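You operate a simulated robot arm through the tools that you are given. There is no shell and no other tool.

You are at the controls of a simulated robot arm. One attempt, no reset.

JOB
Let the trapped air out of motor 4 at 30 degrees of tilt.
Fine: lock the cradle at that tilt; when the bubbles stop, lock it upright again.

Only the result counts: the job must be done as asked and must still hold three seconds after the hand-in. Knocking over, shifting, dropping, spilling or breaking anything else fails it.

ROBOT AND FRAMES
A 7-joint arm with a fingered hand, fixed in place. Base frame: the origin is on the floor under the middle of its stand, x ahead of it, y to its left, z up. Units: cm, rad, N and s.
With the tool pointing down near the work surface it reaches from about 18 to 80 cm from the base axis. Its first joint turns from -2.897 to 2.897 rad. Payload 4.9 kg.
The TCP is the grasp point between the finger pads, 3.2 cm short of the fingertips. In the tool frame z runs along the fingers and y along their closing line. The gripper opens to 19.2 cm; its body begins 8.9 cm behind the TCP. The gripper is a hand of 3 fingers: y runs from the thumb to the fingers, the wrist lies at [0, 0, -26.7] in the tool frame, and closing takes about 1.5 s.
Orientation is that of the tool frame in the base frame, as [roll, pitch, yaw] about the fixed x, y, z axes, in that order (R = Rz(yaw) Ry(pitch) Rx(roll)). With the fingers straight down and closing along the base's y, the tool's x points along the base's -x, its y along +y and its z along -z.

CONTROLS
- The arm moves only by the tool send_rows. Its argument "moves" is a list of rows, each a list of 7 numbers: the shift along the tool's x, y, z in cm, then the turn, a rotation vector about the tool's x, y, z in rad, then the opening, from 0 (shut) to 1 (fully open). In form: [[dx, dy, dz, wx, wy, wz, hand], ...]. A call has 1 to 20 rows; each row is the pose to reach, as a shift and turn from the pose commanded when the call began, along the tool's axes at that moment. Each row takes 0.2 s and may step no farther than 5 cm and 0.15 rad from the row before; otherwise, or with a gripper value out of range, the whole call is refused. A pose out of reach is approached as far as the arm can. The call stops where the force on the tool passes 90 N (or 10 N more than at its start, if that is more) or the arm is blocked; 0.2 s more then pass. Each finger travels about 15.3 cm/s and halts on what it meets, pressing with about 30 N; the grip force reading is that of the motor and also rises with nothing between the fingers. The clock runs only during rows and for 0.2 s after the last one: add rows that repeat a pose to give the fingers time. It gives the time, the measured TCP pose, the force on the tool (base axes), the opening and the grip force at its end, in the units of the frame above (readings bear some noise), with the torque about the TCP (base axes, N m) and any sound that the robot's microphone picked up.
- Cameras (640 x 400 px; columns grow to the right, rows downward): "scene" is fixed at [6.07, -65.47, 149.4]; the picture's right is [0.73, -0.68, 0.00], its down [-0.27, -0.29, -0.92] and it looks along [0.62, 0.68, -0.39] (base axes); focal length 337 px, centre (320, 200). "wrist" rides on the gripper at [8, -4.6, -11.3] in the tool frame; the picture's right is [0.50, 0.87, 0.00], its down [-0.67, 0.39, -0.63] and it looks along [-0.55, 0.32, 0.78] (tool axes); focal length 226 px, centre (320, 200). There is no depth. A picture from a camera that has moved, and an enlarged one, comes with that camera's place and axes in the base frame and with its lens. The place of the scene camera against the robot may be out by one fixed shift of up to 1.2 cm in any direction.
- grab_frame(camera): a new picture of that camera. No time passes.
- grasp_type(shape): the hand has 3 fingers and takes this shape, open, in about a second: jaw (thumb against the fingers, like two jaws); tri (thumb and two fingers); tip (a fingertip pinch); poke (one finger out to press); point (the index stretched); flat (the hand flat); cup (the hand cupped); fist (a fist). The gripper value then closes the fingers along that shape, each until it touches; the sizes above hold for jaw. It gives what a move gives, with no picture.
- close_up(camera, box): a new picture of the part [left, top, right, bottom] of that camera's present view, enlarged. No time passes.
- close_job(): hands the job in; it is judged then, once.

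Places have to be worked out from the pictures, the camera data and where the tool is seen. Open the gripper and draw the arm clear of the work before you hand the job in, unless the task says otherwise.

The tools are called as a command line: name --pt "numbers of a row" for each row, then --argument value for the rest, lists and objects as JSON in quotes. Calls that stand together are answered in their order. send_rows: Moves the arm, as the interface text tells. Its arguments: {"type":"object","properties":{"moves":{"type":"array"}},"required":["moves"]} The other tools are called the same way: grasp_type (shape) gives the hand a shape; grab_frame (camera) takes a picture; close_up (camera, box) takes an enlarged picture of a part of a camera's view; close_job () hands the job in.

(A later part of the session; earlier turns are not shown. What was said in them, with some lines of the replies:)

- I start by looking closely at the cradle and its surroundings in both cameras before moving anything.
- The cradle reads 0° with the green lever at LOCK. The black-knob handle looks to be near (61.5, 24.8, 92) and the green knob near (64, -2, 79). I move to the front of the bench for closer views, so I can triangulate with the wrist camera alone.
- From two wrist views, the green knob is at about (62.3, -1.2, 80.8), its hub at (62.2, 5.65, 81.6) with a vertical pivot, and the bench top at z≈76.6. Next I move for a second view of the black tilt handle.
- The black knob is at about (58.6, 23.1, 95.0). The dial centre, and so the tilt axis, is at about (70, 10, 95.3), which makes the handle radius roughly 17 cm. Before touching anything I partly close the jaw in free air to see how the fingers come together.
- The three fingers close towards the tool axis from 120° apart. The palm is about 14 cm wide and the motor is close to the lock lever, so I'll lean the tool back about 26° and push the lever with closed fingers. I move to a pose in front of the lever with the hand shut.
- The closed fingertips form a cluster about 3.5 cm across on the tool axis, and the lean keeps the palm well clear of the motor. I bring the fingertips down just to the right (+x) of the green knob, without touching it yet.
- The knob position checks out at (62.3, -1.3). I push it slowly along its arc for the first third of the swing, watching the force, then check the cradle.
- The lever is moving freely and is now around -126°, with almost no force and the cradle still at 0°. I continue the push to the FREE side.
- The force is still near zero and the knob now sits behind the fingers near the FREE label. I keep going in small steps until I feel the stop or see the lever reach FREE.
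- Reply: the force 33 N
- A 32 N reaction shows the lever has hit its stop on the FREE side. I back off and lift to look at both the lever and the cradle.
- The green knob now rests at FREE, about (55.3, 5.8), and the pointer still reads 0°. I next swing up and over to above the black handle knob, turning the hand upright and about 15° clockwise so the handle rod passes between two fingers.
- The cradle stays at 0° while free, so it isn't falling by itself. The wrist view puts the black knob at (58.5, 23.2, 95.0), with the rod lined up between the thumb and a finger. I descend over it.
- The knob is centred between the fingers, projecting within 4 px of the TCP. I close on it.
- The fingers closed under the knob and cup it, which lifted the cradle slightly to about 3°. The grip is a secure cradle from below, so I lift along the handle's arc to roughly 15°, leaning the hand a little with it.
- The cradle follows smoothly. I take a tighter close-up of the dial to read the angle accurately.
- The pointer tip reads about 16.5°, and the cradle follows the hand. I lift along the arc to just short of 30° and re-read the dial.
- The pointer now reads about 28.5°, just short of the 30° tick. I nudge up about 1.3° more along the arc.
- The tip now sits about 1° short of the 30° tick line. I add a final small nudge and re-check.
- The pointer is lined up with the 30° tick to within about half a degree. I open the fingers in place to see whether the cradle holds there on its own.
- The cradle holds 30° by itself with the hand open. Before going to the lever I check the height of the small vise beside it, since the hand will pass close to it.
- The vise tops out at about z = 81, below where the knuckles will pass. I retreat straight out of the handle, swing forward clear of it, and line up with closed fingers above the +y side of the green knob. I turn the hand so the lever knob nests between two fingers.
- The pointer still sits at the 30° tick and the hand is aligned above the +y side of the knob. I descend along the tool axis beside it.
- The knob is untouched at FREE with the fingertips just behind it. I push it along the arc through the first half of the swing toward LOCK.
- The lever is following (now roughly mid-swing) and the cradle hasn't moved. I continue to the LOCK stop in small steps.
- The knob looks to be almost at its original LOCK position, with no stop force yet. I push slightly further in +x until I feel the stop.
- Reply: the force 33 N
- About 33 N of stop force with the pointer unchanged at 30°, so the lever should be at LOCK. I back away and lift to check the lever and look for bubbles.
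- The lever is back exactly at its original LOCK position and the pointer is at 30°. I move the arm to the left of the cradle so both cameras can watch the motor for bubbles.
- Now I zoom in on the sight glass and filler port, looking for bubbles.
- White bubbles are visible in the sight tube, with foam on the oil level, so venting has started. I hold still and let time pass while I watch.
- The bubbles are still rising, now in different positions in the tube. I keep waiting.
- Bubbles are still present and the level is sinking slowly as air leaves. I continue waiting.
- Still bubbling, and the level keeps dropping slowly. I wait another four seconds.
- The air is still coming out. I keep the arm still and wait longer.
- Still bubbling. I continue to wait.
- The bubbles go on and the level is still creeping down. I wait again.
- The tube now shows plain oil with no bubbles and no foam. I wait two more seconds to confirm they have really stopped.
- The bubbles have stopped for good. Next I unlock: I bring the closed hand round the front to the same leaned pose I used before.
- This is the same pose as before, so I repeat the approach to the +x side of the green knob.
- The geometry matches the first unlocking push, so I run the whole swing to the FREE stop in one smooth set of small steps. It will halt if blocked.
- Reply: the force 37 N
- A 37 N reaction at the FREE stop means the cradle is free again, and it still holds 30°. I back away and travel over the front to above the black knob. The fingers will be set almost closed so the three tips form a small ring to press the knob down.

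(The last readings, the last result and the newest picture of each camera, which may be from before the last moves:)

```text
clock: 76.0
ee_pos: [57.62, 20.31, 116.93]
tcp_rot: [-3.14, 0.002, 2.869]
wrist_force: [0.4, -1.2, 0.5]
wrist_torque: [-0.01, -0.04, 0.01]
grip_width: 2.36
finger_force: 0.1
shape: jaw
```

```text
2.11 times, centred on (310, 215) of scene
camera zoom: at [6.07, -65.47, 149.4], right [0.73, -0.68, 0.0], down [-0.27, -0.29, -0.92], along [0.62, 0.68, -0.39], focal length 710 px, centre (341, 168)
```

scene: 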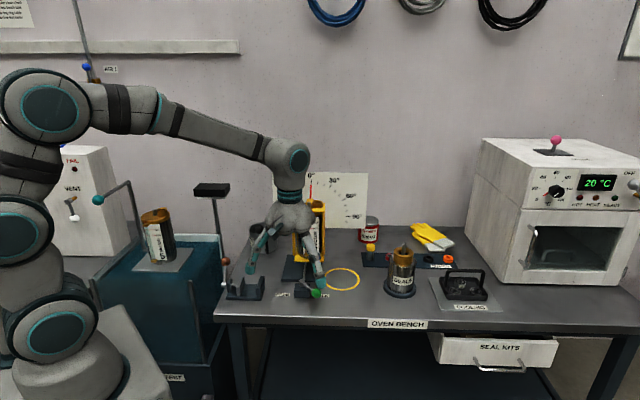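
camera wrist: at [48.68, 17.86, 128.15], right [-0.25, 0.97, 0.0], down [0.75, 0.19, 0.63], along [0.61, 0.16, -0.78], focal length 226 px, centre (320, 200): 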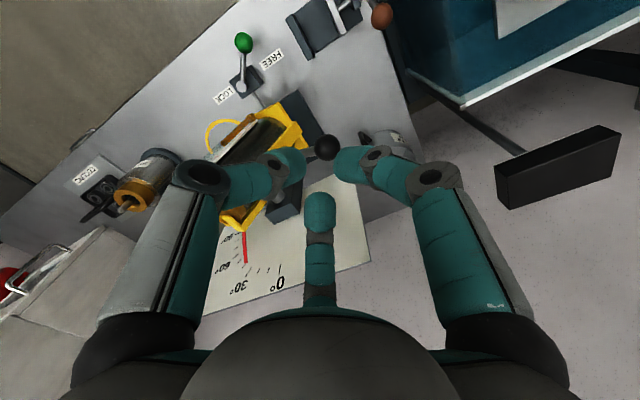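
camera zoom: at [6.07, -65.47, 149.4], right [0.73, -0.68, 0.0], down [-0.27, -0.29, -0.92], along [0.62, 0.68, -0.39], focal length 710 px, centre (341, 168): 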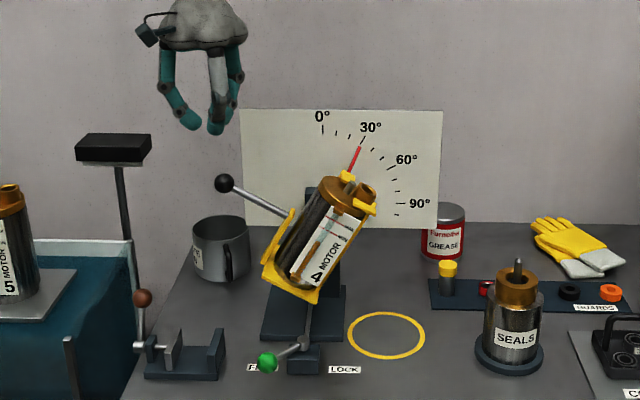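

The knob is confirmed at about (60.1, 21.6, 103.3). The fingertips form a ring about 2.4 cm wide, and the tips sit roughly 4 cm beyond the TCP. I position the ring just above the knob.

send_rows --pt "-1.0 0.95 2.0 0 0 0 0.125" --pt "-2.045 1.906 4.2 0 0 0 0.125" --pt "-2.045 1.906 6.43 0 0 0 0.125" --pt "-2.045 1.906 6.43 0 0 0 0.125"

close_up --camera "wrist" --box '[240, 110, 400, 260]'

close_up --camera "scene" --box '[240, 150, 340, 230]'

```text
clock: 77.0
ee_pos: [60.18, 21.48, 110.56]
tcp_rot: [-3.14, 0.002, 2.869]
wrist_force: [0.2, -0.9, -0.5]
wrist_torque: [-0.01, -0.01, -0.01]
grip_width: 2.38
finger_force: 0.1
shape: jaw
```

```text
2.67 times, centred on (320, 185) of wrist
camera zoom: at [51.24, 19.15, 121.71], right [-0.25, 0.97, 0.0], down [0.75, 0.19, 0.63], along [0.61, 0.16, -0.77], focal length 603 px, centre (320, 240)
```

zoom: 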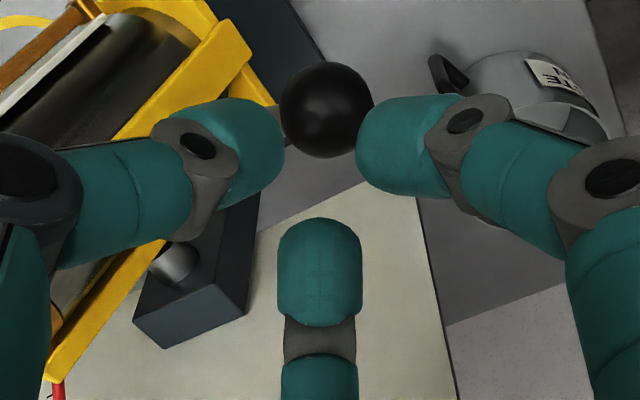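

```text
5.00 times, centred on (290, 190) of scene
camera zoom: at [6.07, -65.47, 149.4], right [0.73, -0.68, 0.0], down [-0.27, -0.29, -0.92], along [0.62, 0.68, -0.39], focal length 1687 px, centre (470, 250)
```

zoom: 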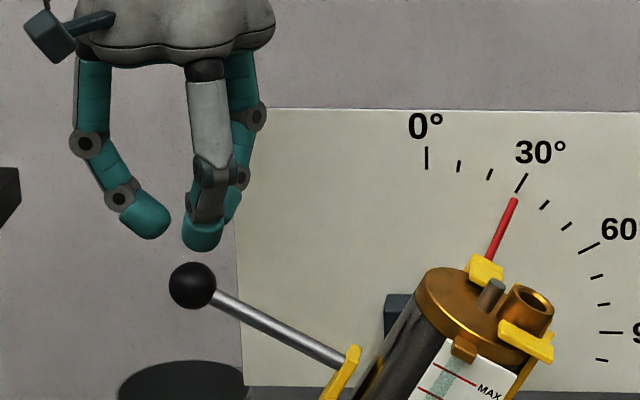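

The ring is centred over the knob, with the tips about 1.2 cm above its top. I lower slowly onto it.

send_rows --pt "0 0 0.5 0 0 0 0.125" --pt "0 0 1.0 0 0 0 0.125" --pt "0 0 1.4 0 0 0 0.125" --pt "0 0 1.7 0 0 0 0.125" --pt "0 0 2.0 0 0 0 0.125"

close_up --camera "scene" --box '[240, 150, 340, 230]'

close_up --camera "wrist" --box '[240, 110, 400, 260]'

```text
clock: 78.2
ee_pos: [60.19, 21.56, 108.37]
tcp_rot: [-3.141, 0.001, 2.868]
wrist_force: [-0.8, -0.3, 0.9]
wrist_torque: [-0.02, 0.0, -0.02]
grip_width: 2.36
finger_force: 0.1
shape: jaw
```

```text
5.00 times, centred on (290, 190) of scene
camera zoom: at [6.07, -65.47, 149.4], right [0.73, -0.68, 0.0], down [-0.27, -0.29, -0.92], along [0.62, 0.68, -0.39], focal length 1687 px, centre (470, 250)
```

zoom: 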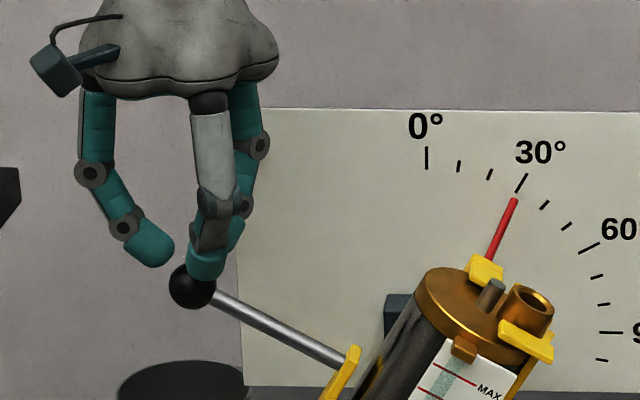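

```text
2.67 times, centred on (320, 185) of wrist
camera zoom: at [51.38, 19.15, 119.67], right [-0.25, 0.97, 0.0], down [0.75, 0.19, 0.63], along [0.61, 0.16, -0.77], focal length 603 px, centre (320, 240)
```

zoom: 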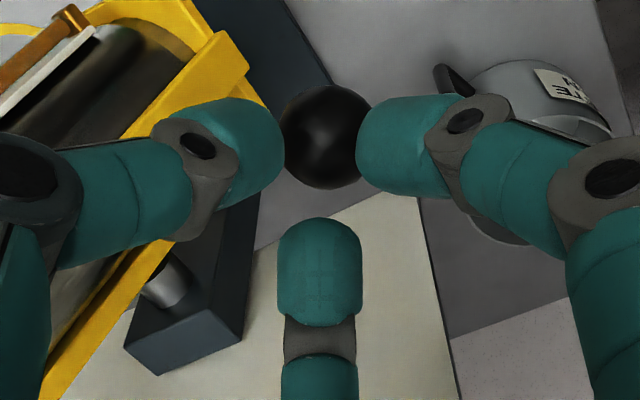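

The tips are just about touching the knob. I press down further in small steps and check whether the pointer starts to move.

send_rows --pt "0 0 0.3 0 0 0 0.125" --pt "0 0 0.6 0 0 0 0.125" --pt "0 0 0.9 0 0 0 0.125" --pt "0 0 1.2 0 0 0 0.125"

close_up --camera "scene" --box '[240, 150, 340, 230]'

close_up --camera "wrist" --box '[240, 110, 400, 260]'

```text
clock: 79.2
ee_pos: [60.39, 21.55, 107.26]
tcp_rot: [-3.14, 0.001, 2.87]
wrist_force: [0.1, 0.0, -0.2]
wrist_torque: [-0.01, 0.01, 0.01]
grip_width: 2.39
finger_force: 0.1
shape: jaw
```

```text
5.00 times, centred on (290, 190) of scene
camera zoom: at [6.07, -65.47, 149.4], right [0.73, -0.68, 0.0], down [-0.27, -0.29, -0.92], along [0.62, 0.68, -0.39], focal length 1687 px, centre (470, 250)
```

zoom: 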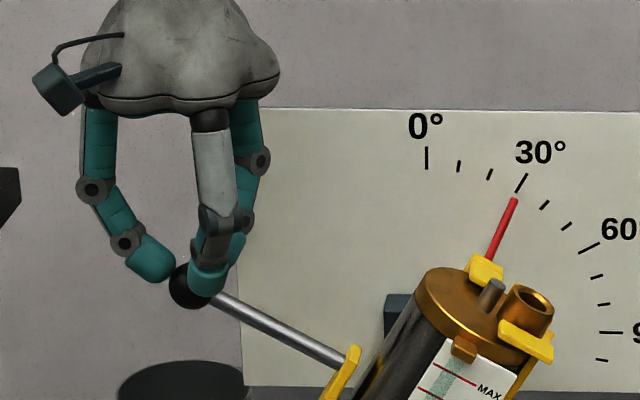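

```text
2.67 times, centred on (320, 185) of wrist
camera zoom: at [51.42, 19.2, 118.53], right [-0.25, 0.97, 0.0], down [0.75, 0.19, 0.63], along [0.61, 0.16, -0.77], focal length 603 px, centre (320, 240)
```

zoom: 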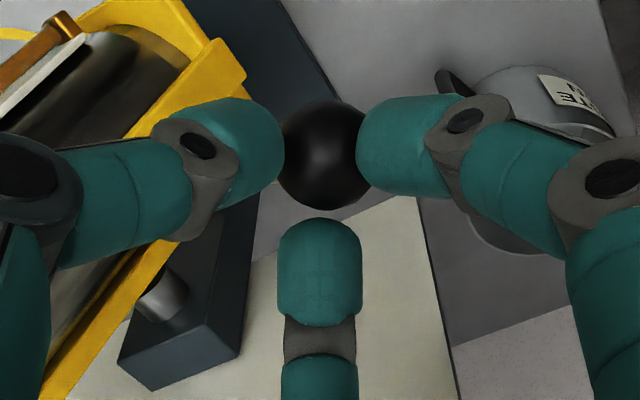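

No contact yet: a 2.4 cm opening leaves an inscribed ring almost as big as the knob. I raise slightly, tighten the ring, and press again.

send_rows --pt "0 0 -0.9 0 0 0 0.125" --pt "0 0 -1.8 0 0 0 0.1" --pt "0 0 -1.8 0 0 0 0.07" --pt "0 0 -1.8 0 0 0 0.07" --pt "0 0 -1.3 0 0 0 0.07" --pt "0 0 -0.9 0 0 0 0.07"

close_up --camera "scene" --box '[240, 150, 340, 230]'

close_up --camera "wrist" --box '[240, 110, 400, 260]'

```text
clock: 80.6
ee_pos: [60.38, 21.5, 108.11]
tcp_rot: [-3.14, 0.001, 2.869]
wrist_force: [-0.2, -0.4, -0.3]
wrist_torque: [-0.01, 0.03, 0.0]
grip_width: 1.37
finger_force: 0.1
shape: jaw
```

```text
5.00 times, centred on (290, 190) of scene
camera zoom: at [6.07, -65.47, 149.4], right [0.73, -0.68, 0.0], down [-0.27, -0.29, -0.92], along [0.62, 0.68, -0.39], focal length 1687 px, centre (470, 250)
```

zoom: 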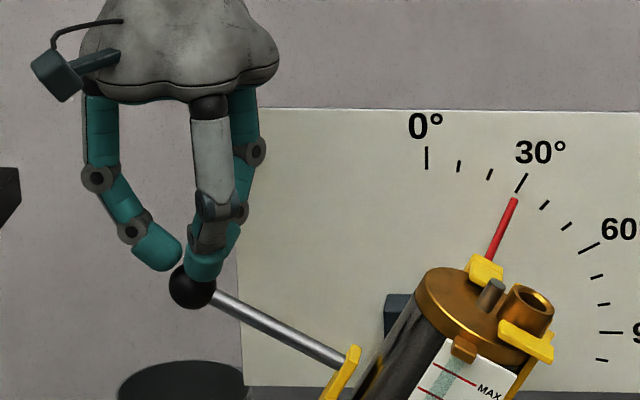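

```text
2.67 times, centred on (320, 185) of wrist
camera zoom: at [51.42, 19.19, 119.38], right [-0.25, 0.97, 0.0], down [0.75, 0.19, 0.63], along [0.61, 0.16, -0.78], focal length 603 px, centre (320, 240)
```

zoom: 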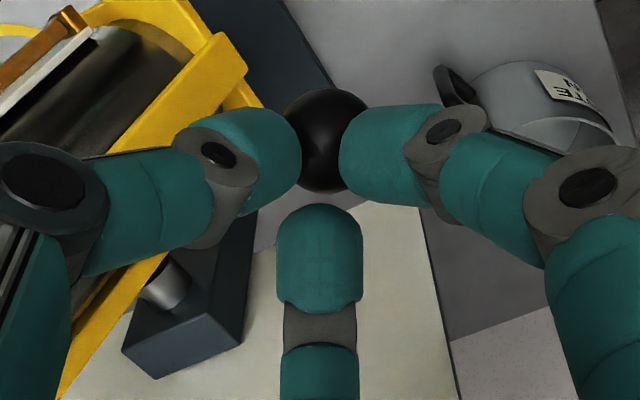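

The tighter ring now sits on the knob's upper half. I press down along the handle's arc toward about 20°.

send_rows --pt "0.3 0.1 0.4 0 0 0 0.07" --pt "0.45 0.18 0.75 0 0 0 0.07" --pt "0.68 0.26 1.1 0 0 0 0.07" --pt "0.907 0.351 1.5 0 0 0 0.07" --pt "1.03 0.42 1.85 0 0 0 0.07" --pt "1.15 0.49 2.2 0 0 0 0.07" --pt "1.389 0.631 2.86 0 0 0 0.07"

close_up --camera "scene" --box '[240, 150, 340, 230]'

close_up --camera "wrist" --box '[240, 110, 400, 260]'

```text
clock: 82.2
ee_pos: [59.13, 22.35, 105.35]
tcp_rot: [-3.139, 0.0, 2.869]
wrist_force: [1.2, 1.6, 3.1]
wrist_torque: [0.09, -0.11, 0.04]
grip_width: 1.41
finger_force: 0.0
shape: jaw
```

```text
5.00 times, centred on (290, 190) of scene
camera zoom: at [6.07, -65.47, 149.4], right [0.73, -0.68, 0.0], down [-0.27, -0.29, -0.92], along [0.62, 0.68, -0.39], focal length 1687 px, centre (470, 250)
```

zoom: 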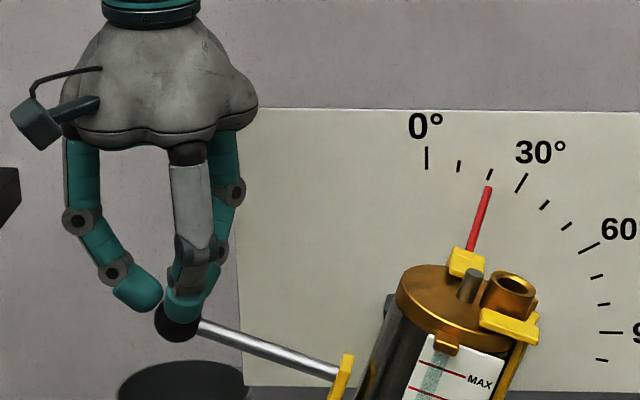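

```text
2.67 times, centred on (320, 185) of wrist
camera zoom: at [50.26, 20.06, 116.5], right [-0.25, 0.97, 0.0], down [0.75, 0.19, 0.63], along [0.61, 0.16, -0.78], focal length 603 px, centre (320, 240)
```

zoom: 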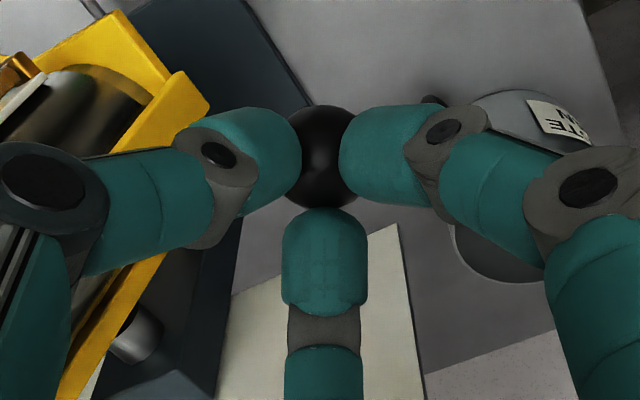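

The press works: the pointer is down to about 20° with only 3 N. I continue down the arc to about 5° and re-read the dial.

send_rows --pt "0.22 0.13 0.77 0 0 0 0.07" --pt "0.421 0.246 1.53 0 0 0 0.07" --pt "0.57 0.33 2.25 0 0 0 0.07" --pt "0.695 0.409 2.96 0 0 0 0.07" --pt "0.78 0.455 3.7 0 0 0 0.07" --pt "0.864 0.497 4.42 0 0 0 0.07" --pt "0.864 0.497 4.42 0 0 0 0.07"

close_up --camera "scene" --box '[240, 150, 340, 230]'

close_up --camera "scene" --box '[294, 170, 334, 195]'

```text
clock: 83.8
ee_pos: [58.38, 23.29, 100.85]
tcp_rot: [-3.139, 0.001, 2.871]
wrist_force: [1.2, 2.4, 2.9]
wrist_torque: [0.02, -0.09, 0.01]
grip_width: 1.41
finger_force: 0.0
shape: jaw
```

```text
5.00 times, centred on (290, 190) of scene
camera zoom: at [6.07, -65.47, 149.4], right [0.73, -0.68, 0.0], down [-0.27, -0.29, -0.92], along [0.62, 0.68, -0.39], focal length 1687 px, centre (470, 250)
```

zoom: 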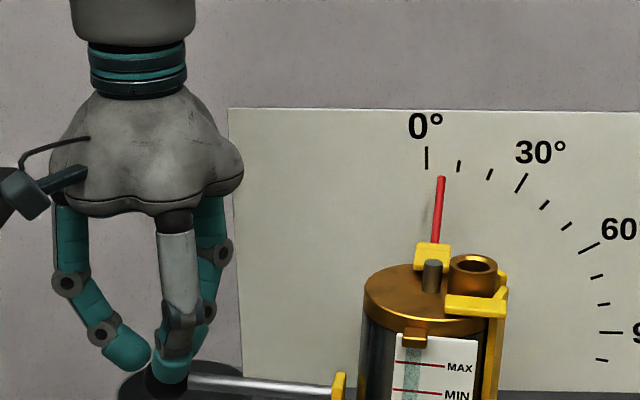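

```text
16.00 times, centred on (314, 182) of scene
camera zoom: at [6.07, -65.47, 149.4], right [0.73, -0.68, 0.0], down [-0.27, -0.29, -0.92], along [0.62, 0.68, -0.39], focal length 5398 px, centre (416, 480)
```

zoom: 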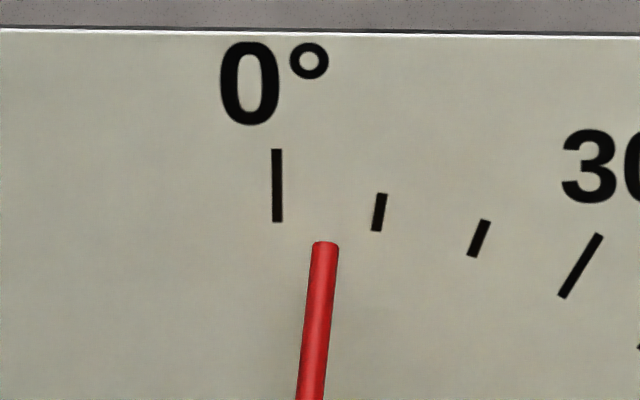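

The pointer reads about 5.3°. I press about 1.2 cm further down and check again.

send_rows --pt "0.02 0.01 0.4 0 0 0 0.07" --pt "0.04 0.02 0.8 0 0 0 0.07" --pt "0.05 0.03 1.2 0 0 0 0.07" --pt "0.05 0.03 1.2 0 0 0 0.07"

close_up --camera "scene" --box '[294, 170, 334, 195]'

```text
clock: 84.8
ee_pos: [58.46, 23.17, 99.63]
tcp_rot: [3.141, 0.001, 2.869]
wrist_force: [1.2, 1.7, 2.9]
wrist_torque: [0.07, -0.08, 0.0]
grip_width: 1.38
finger_force: 0.1
shape: jaw
```

```text
16.00 times, centred on (314, 182) of scene
camera zoom: at [6.07, -65.47, 149.4], right [0.73, -0.68, 0.0], down [-0.27, -0.29, -0.92], along [0.62, 0.68, -0.39], focal length 5398 px, centre (416, 480)
```

zoom: 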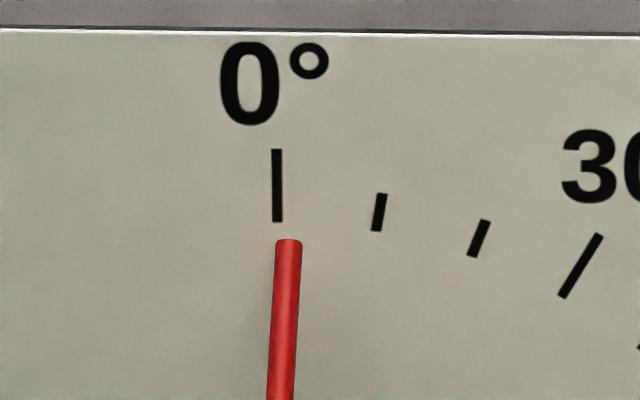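

About 1.3° left. I press another 0.35 cm.

send_rows --pt "0 0 0.18 0 0 0 0.07" --pt "0 0 0.35 0 0 0 0.07" --pt "0 0 0.35 0 0 0 0.07"

close_up --camera "scene" --box '[294, 170, 334, 195]'

close_up --camera "scene" --box '[220, 140, 380, 260]'

```text
clock: 85.6
ee_pos: [58.43, 23.28, 99.29]
tcp_rot: [-3.14, 0.002, 2.868]
wrist_force: [1.6, 2.5, 3.0]
wrist_torque: [0.07, -0.08, 0.02]
grip_width: 1.41
finger_force: 0.0
shape: jaw
```

```text
16.00 times, centred on (314, 182) of scene
camera zoom: at [6.07, -65.47, 149.4], right [0.73, -0.68, 0.0], down [-0.27, -0.29, -0.92], along [0.62, 0.68, -0.39], focal length 5398 px, centre (416, 480)
```

zoom: 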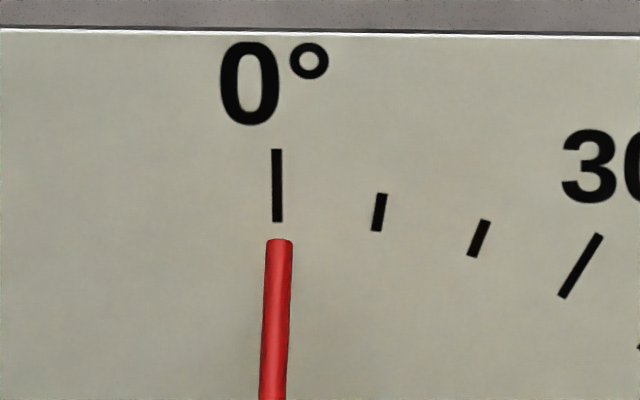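

```text
3.33 times, centred on (300, 200) of scene
camera zoom: at [6.07, -65.47, 149.4], right [0.73, -0.68, 0.0], down [-0.27, -0.29, -0.92], along [0.62, 0.68, -0.39], focal length 1125 px, centre (387, 200)
```

zoom: 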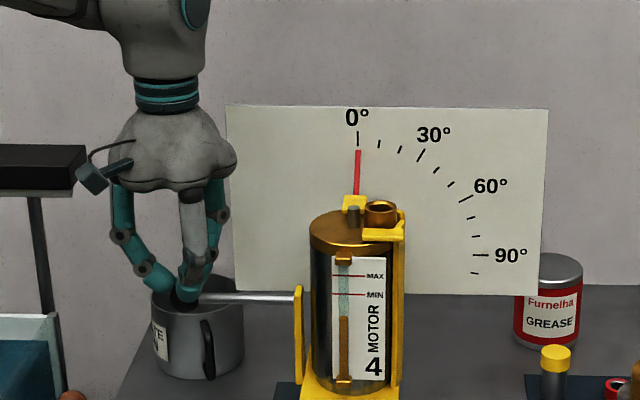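

The tip is within about 0.4° of zero. I give one last 0.1 cm press, then lift off and check that it stays.

send_rows --pt "0 0 0.1 0 0 0 0.07" --pt "0 0 0.1 0 0 0 0.07" --pt "0 0 -1.5 0 0 0 0.07" --pt "0 0 -5 0 0 0 0.07" --pt "0 0 -9 0 0 0 0.07" --pt "0 0 -13 0 0 0 0.07"

close_up --camera "scene" --box '[294, 170, 334, 195]'

close_up --camera "scene" --box '[220, 150, 400, 310]'

```text
clock: 87.0
ee_pos: [58.57, 23.13, 112.39]
tcp_rot: [-3.139, 0.0, 2.869]
wrist_force: [-0.4, 0.2, -0.5]
wrist_torque: [-0.01, 0.02, 0.05]
grip_width: 1.36
finger_force: 0.1
shape: jaw
```

```text
16.00 times, centred on (314, 182) of scene
camera zoom: at [6.07, -65.47, 149.4], right [0.73, -0.68, 0.0], down [-0.27, -0.29, -0.92], along [0.62, 0.68, -0.39], focal length 5398 px, centre (416, 480)
```

zoom: 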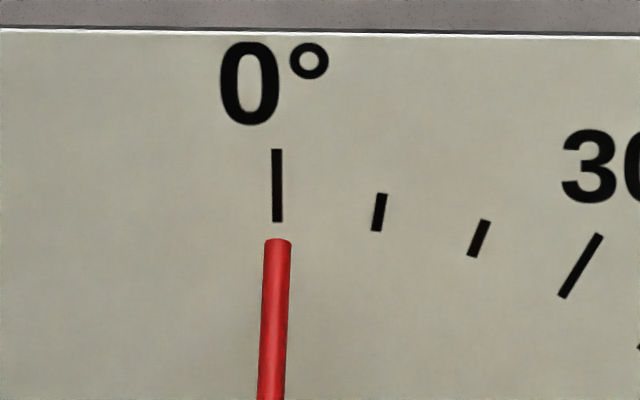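

```text
2.50 times, centred on (310, 230) of scene
camera zoom: at [6.07, -65.47, 149.4], right [0.73, -0.68, 0.0], down [-0.27, -0.29, -0.92], along [0.62, 0.68, -0.39], focal length 844 px, centre (345, 125)
```

zoom: 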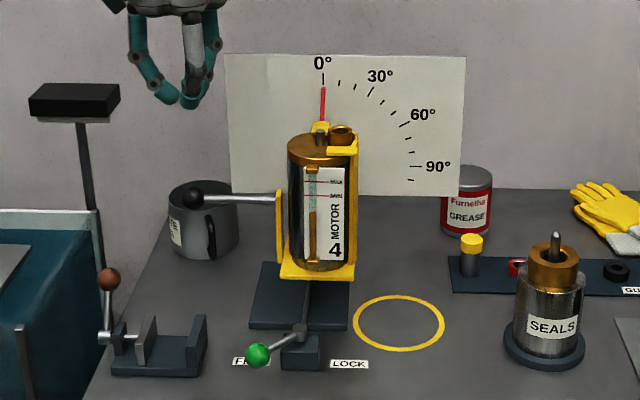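

The cradle stays upright at 0° with the hand clear. Now I return to the pose above the +y side of the green knob to lock it again.

send_rows --pt "0.706 -3.6 0.1 -0.0358 -0.0121 0.0531 0" --pt "1.41 -7.2 0.2 -0.0716 -0.0241 0.1062 0" --pt "2.12 -10.8 0.3 -0.1074 -0.0362 0.1592 0" --pt "2.823 -14.41 0.39 -0.1433 -0.0483 0.2123 0" --pt "2.66 -15.37 4.07 -0.1791 -0.0603 0.2654 0" --pt "2.5 -16.33 7.74 -0.2149 -0.0724 0.3185 0" --pt "2.33 -17.29 11.4 -0.2507 -0.0844 0.3715 0" --pt "2.171 -18.25 15.09 -0.2865 -0.0965 0.4246 0" --pt "2.171 -18.25 15.09 -0.2865 -0.0965 0.4246 0"

grab_frame --camera "wrist"

```text
clock: 89.0
ee_pos: [51.36, 6.23, 97.27]
tcp_rot: [2.843, 0.035, 2.438]
wrist_force: [-0.3, -0.1, 0.6]
wrist_torque: [0.02, 0.02, 0.0]
grip_width: 0.0
finger_force: 30.8
shape: jaw
```

```text
taken
camera wrist: at [39.99, 5.55, 106.42], right [0.15, 0.96, 0.24], down [0.61, -0.28, 0.74], along [0.78, 0.03, -0.63], focal length 226 px, centre (320, 200)
```

wrist: 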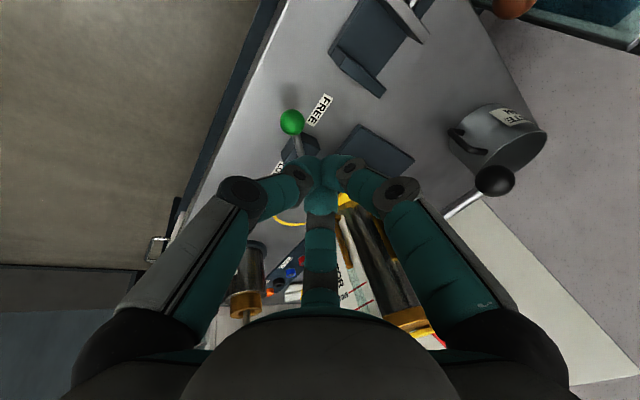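

The pose matches the earlier one, so I descend beside the knob again.

send_rows --pt "0.05 0.2 4 0 0 0 0" --pt "0.1 0.4 8 0 0 0 0" --pt "0.187 0.64 11.5 0 0 0 0" --pt "0.187 0.64 13.5 0 0 0 0" --pt "0.187 0.64 15.2 0 0 0 0" --pt "0.187 0.64 15.2 0 0 0 0"

close_up --camera "scene" --box '[220, 150, 400, 310]'

```text
clock: 90.4
ee_pos: [54.86, 9.79, 82.95]
tcp_rot: [2.842, 0.035, 2.437]
wrist_force: [-0.9, 0.0, -1.2]
wrist_torque: [-0.01, -0.01, 0.01]
grip_width: 0.0
finger_force: 30.5
shape: jaw
```

```text
2.50 times, centred on (310, 230) of scene
camera zoom: at [6.07, -65.47, 149.4], right [0.73, -0.68, 0.0], down [-0.27, -0.29, -0.92], along [0.62, 0.68, -0.39], focal length 844 px, centre (345, 125)
```

zoom: 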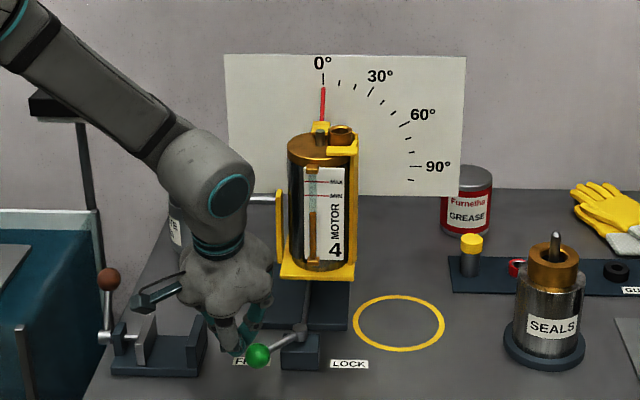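

All as before, so I run the same push sequence toward LOCK up to just before the stop.

send_rows --pt "-0.55 -0.66 -0.18 0 0 0 0" --pt "-1.087 -1.311 -0.366 0 0 0 0" --pt "-1.5 -2.17 -0.62 0 0 0 0" --pt "-1.897 -3.031 -0.866 0 0 0 0" --pt "-2.52 -3.77 -1.07 0 0 0 0" --pt "-3.134 -4.497 -1.275 0 0 0 0" --pt "-3.84 -5.05 -1.42 0 0 0 0" --pt "-4.538 -5.591 -1.563 0 0 0 0" --pt "-5.31 -5.98 -1.65 0 0 0 0" --pt "-6.082 -6.372 -1.75 0 0 0 0" --pt "-6.99 -6.57 -1.78 0 0 0 0" --pt "-7.887 -6.769 -1.81 0 0 0 0" --pt "-8.87 -6.73 -1.76 0 0 0 0" --pt "-9.852 -6.699 -1.721 0 0 0 0"

close_up --camera "scene" --box '[220, 150, 400, 310]'

```text
clock: 93.4
ee_pos: [57.95, -1.81, 82.98]
tcp_rot: [2.844, 0.033, 2.437]
wrist_force: [-0.6, -0.4, 0.3]
wrist_torque: [0.01, 0.01, -0.02]
grip_width: 0.0
finger_force: 29.8
shape: jaw
```

```text
2.50 times, centred on (310, 230) of scene
camera zoom: at [6.07, -65.47, 149.4], right [0.73, -0.68, 0.0], down [-0.27, -0.29, -0.92], along [0.62, 0.68, -0.39], focal length 844 px, centre (345, 125)
```

zoom: 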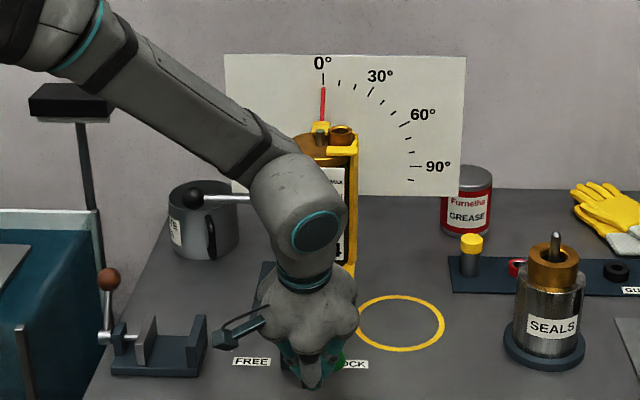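

The lever is nearly at LOCK. I push the last bit until I feel the stop.

send_rows --pt "-0.3 0.07 0.03 0 0 0 0" --pt "-0.644 0.14 0.065 0 0 0 0" --pt "-1.0 0.25 0.12 0 0 0 0" --pt "-1.35 0.4 0.19 0 0 0 0" --pt "-1.7 0.6 0.27 0 0 0 0" --pt "-2.0 0.8 0.35 0 0 0 0"

close_up --camera "scene" --box '[294, 170, 334, 195]'

```text
clock: 94.8
ee_pos: [59.62, -2.45, 82.67]
tcp_rot: [2.85, 0.028, 2.437]
wrist_force: [-40.3, -18.7, 10.5]
wrist_torque: [-0.27, 0.52, -0.19]
grip_width: 0.03
finger_force: 29.8
shape: jaw
```

```text
16.00 times, centred on (314, 182) of scene
camera zoom: at [6.07, -65.47, 149.4], right [0.73, -0.68, 0.0], down [-0.27, -0.29, -0.92], along [0.62, 0.68, -0.39], focal length 5398 px, centre (416, 480)
```

zoom: 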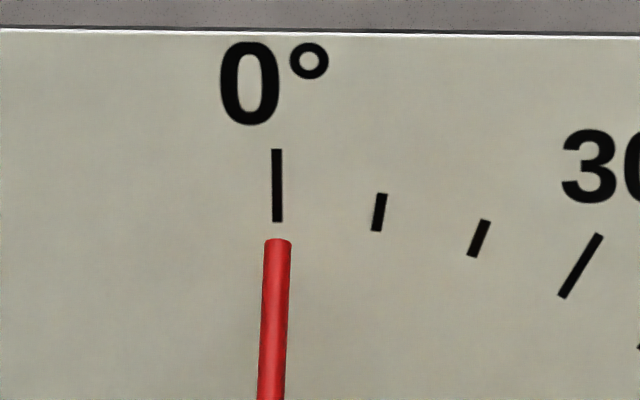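

A firm stop of about 45 N with the pointer still at 0°. I back off along the contact direction and lift clear.

send_rows --pt "0.66 -1.47 -0.47 0 0 0 0" --pt "1.318 -2.936 -0.948 0 0 0 0" --pt "1.318 -2.936 -5.5 0 0 0 0" --pt "1.318 -2.936 -10 0 0 0 0" --pt "1.318 -2.936 -14 0 0 0 0"

grab_frame --camera "wrist"

close_up --camera "scene" --box '[220, 150, 400, 310]'

```text
clock: 96.0
ee_pos: [54.37, -6.33, 95.55]
tcp_rot: [2.844, 0.032, 2.438]
wrist_force: [-0.4, 0.6, -0.3]
wrist_torque: [0.03, -0.02, 0.03]
grip_width: 0.01
finger_force: 30.2
shape: jaw
```

```text
taken
camera wrist: at [42.99, -6.93, 104.61], right [0.15, 0.96, 0.24], down [0.61, -0.28, 0.74], along [0.78, 0.04, -0.63], focal length 226 px, centre (320, 200)
```

wrist: 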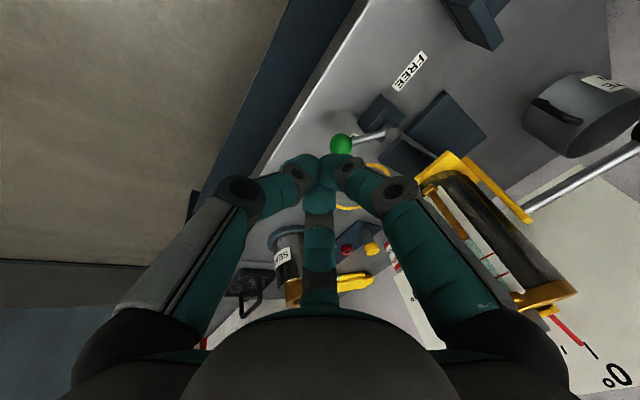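

```text
2.50 times, centred on (310, 230) of scene
camera zoom: at [6.07, -65.47, 149.4], right [0.73, -0.68, 0.0], down [-0.27, -0.29, -0.92], along [0.62, 0.68, -0.39], focal length 844 px, centre (345, 125)
```

zoom: 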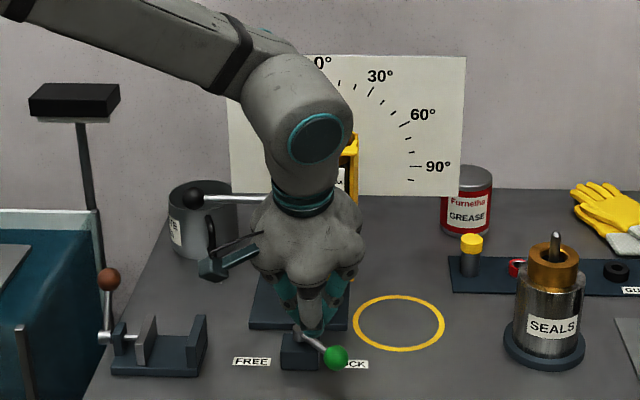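

The green knob is exactly at LOCK again. I withdraw the arm up and back, open the hand, and take a final look.

send_rows --pt "2.23 1.3 -3.01 0.0358 0.0121 -0.0531 0" --pt "4.47 2.61 -6.03 0.0716 0.0241 -0.1062 0" --pt "6.7 3.91 -9.04 0.1074 0.0362 -0.1592 0" --pt "8.94 5.22 -12.05 0.1433 0.0483 -0.2123 0" --pt "11.17 6.52 -15.06 0.1791 0.0603 -0.2654 0.2" --pt "13.4 7.82 -18.08 0.2149 0.0724 -0.3185 0.5" --pt "15.64 9.13 -21.09 0.2507 0.0844 -0.3715 0.8" --pt "17.87 10.43 -24.1 0.2865 0.0965 -0.4246 1" --pt "17.87 10.43 -24.1 0.2865 0.0965 -0.4246 1" --pt "17.87 10.43 -24.1 0.2865 0.0965 -0.4246 1" --pt "17.87 10.43 -24.1 0.2865 0.0965 -0.4246 1" --pt "17.87 10.43 -24.1 0.2865 0.0965 -0.4246 1"

grab_frame --camera "scene"

close_up --camera "scene" --box '[220, 150, 400, 310]'

close_up --camera "scene" --box '[294, 170, 334, 195]'

```text
clock: 98.6
ee_pos: [41.98, 7.7, 120.72]
tcp_rot: [3.141, 0.002, 2.87]
wrist_force: [-0.8, -0.5, 0.0]
wrist_torque: [0.01, -0.05, -0.02]
grip_width: 19.2
finger_force: 0.0
shape: jaw
```

```text
taken
```

scene: 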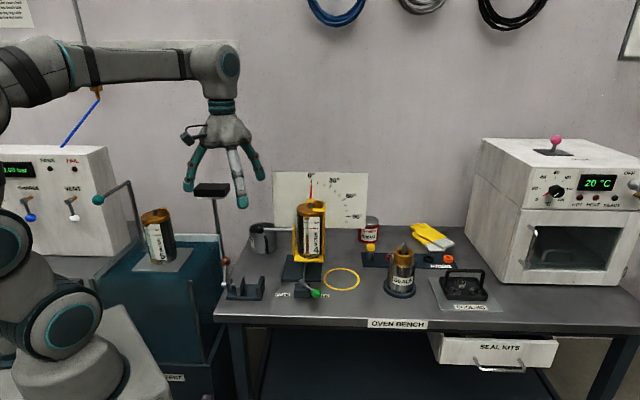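

```text
2.50 times, centred on (310, 230) of scene
camera zoom: at [6.07, -65.47, 149.4], right [0.73, -0.68, 0.0], down [-0.27, -0.29, -0.92], along [0.62, 0.68, -0.39], focal length 844 px, centre (345, 125)
```

zoom: 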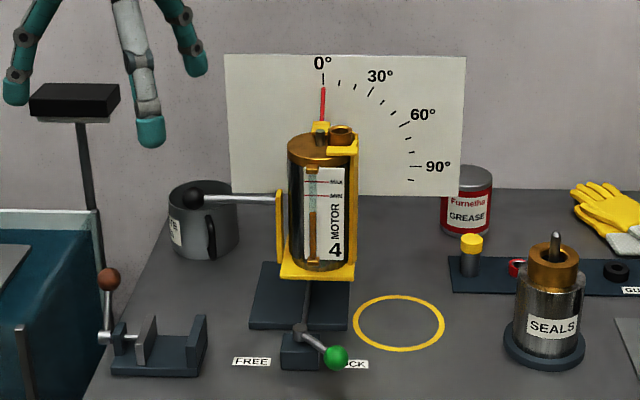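

```text
16.00 times, centred on (314, 182) of scene
camera zoom: at [6.07, -65.47, 149.4], right [0.73, -0.68, 0.0], down [-0.27, -0.29, -0.92], along [0.62, 0.68, -0.39], focal length 5398 px, centre (416, 480)
```

zoom: 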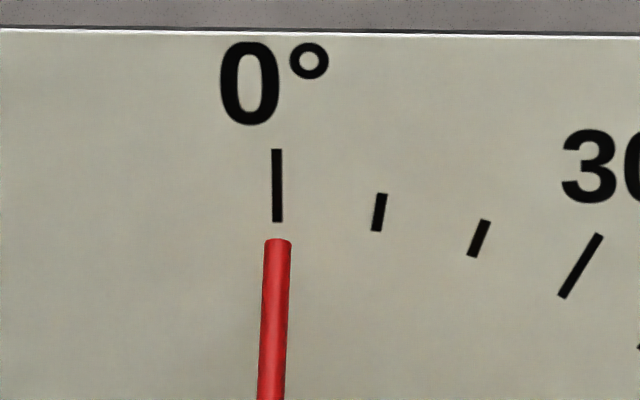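

The cradle is upright at 0° with the lever at LOCK, and the sight tube was free of bubbles before I tilted back. Nothing else has moved, and the open hand is clear of the work. I hand the job in.

close_job

```text
The job is handed in.
```

Motor 4 has been vented, and its cradle is locked upright again. I've handed the job in but haven't seen a verdict.

- **Tilt:** I set the cradle to 30° on the dial, within about half a degree, and locked it there with the green lever.
- **Venting:** Bubbles ran in the sight tube for about 30 seconds and then stopped. I watched two more seconds to be sure before unlocking.
- **Upright:** I brought the cradle back to 0° and pushed the lever to its LOCK stop. The pointer still read 0° once the hand was clear.

The oil level sank as the air came out and now sits a little below the MIN mark. I didn't top it up, since that wasn't part of the job. Nothing else on the bench looks to have moved or spilled in the final pictures.
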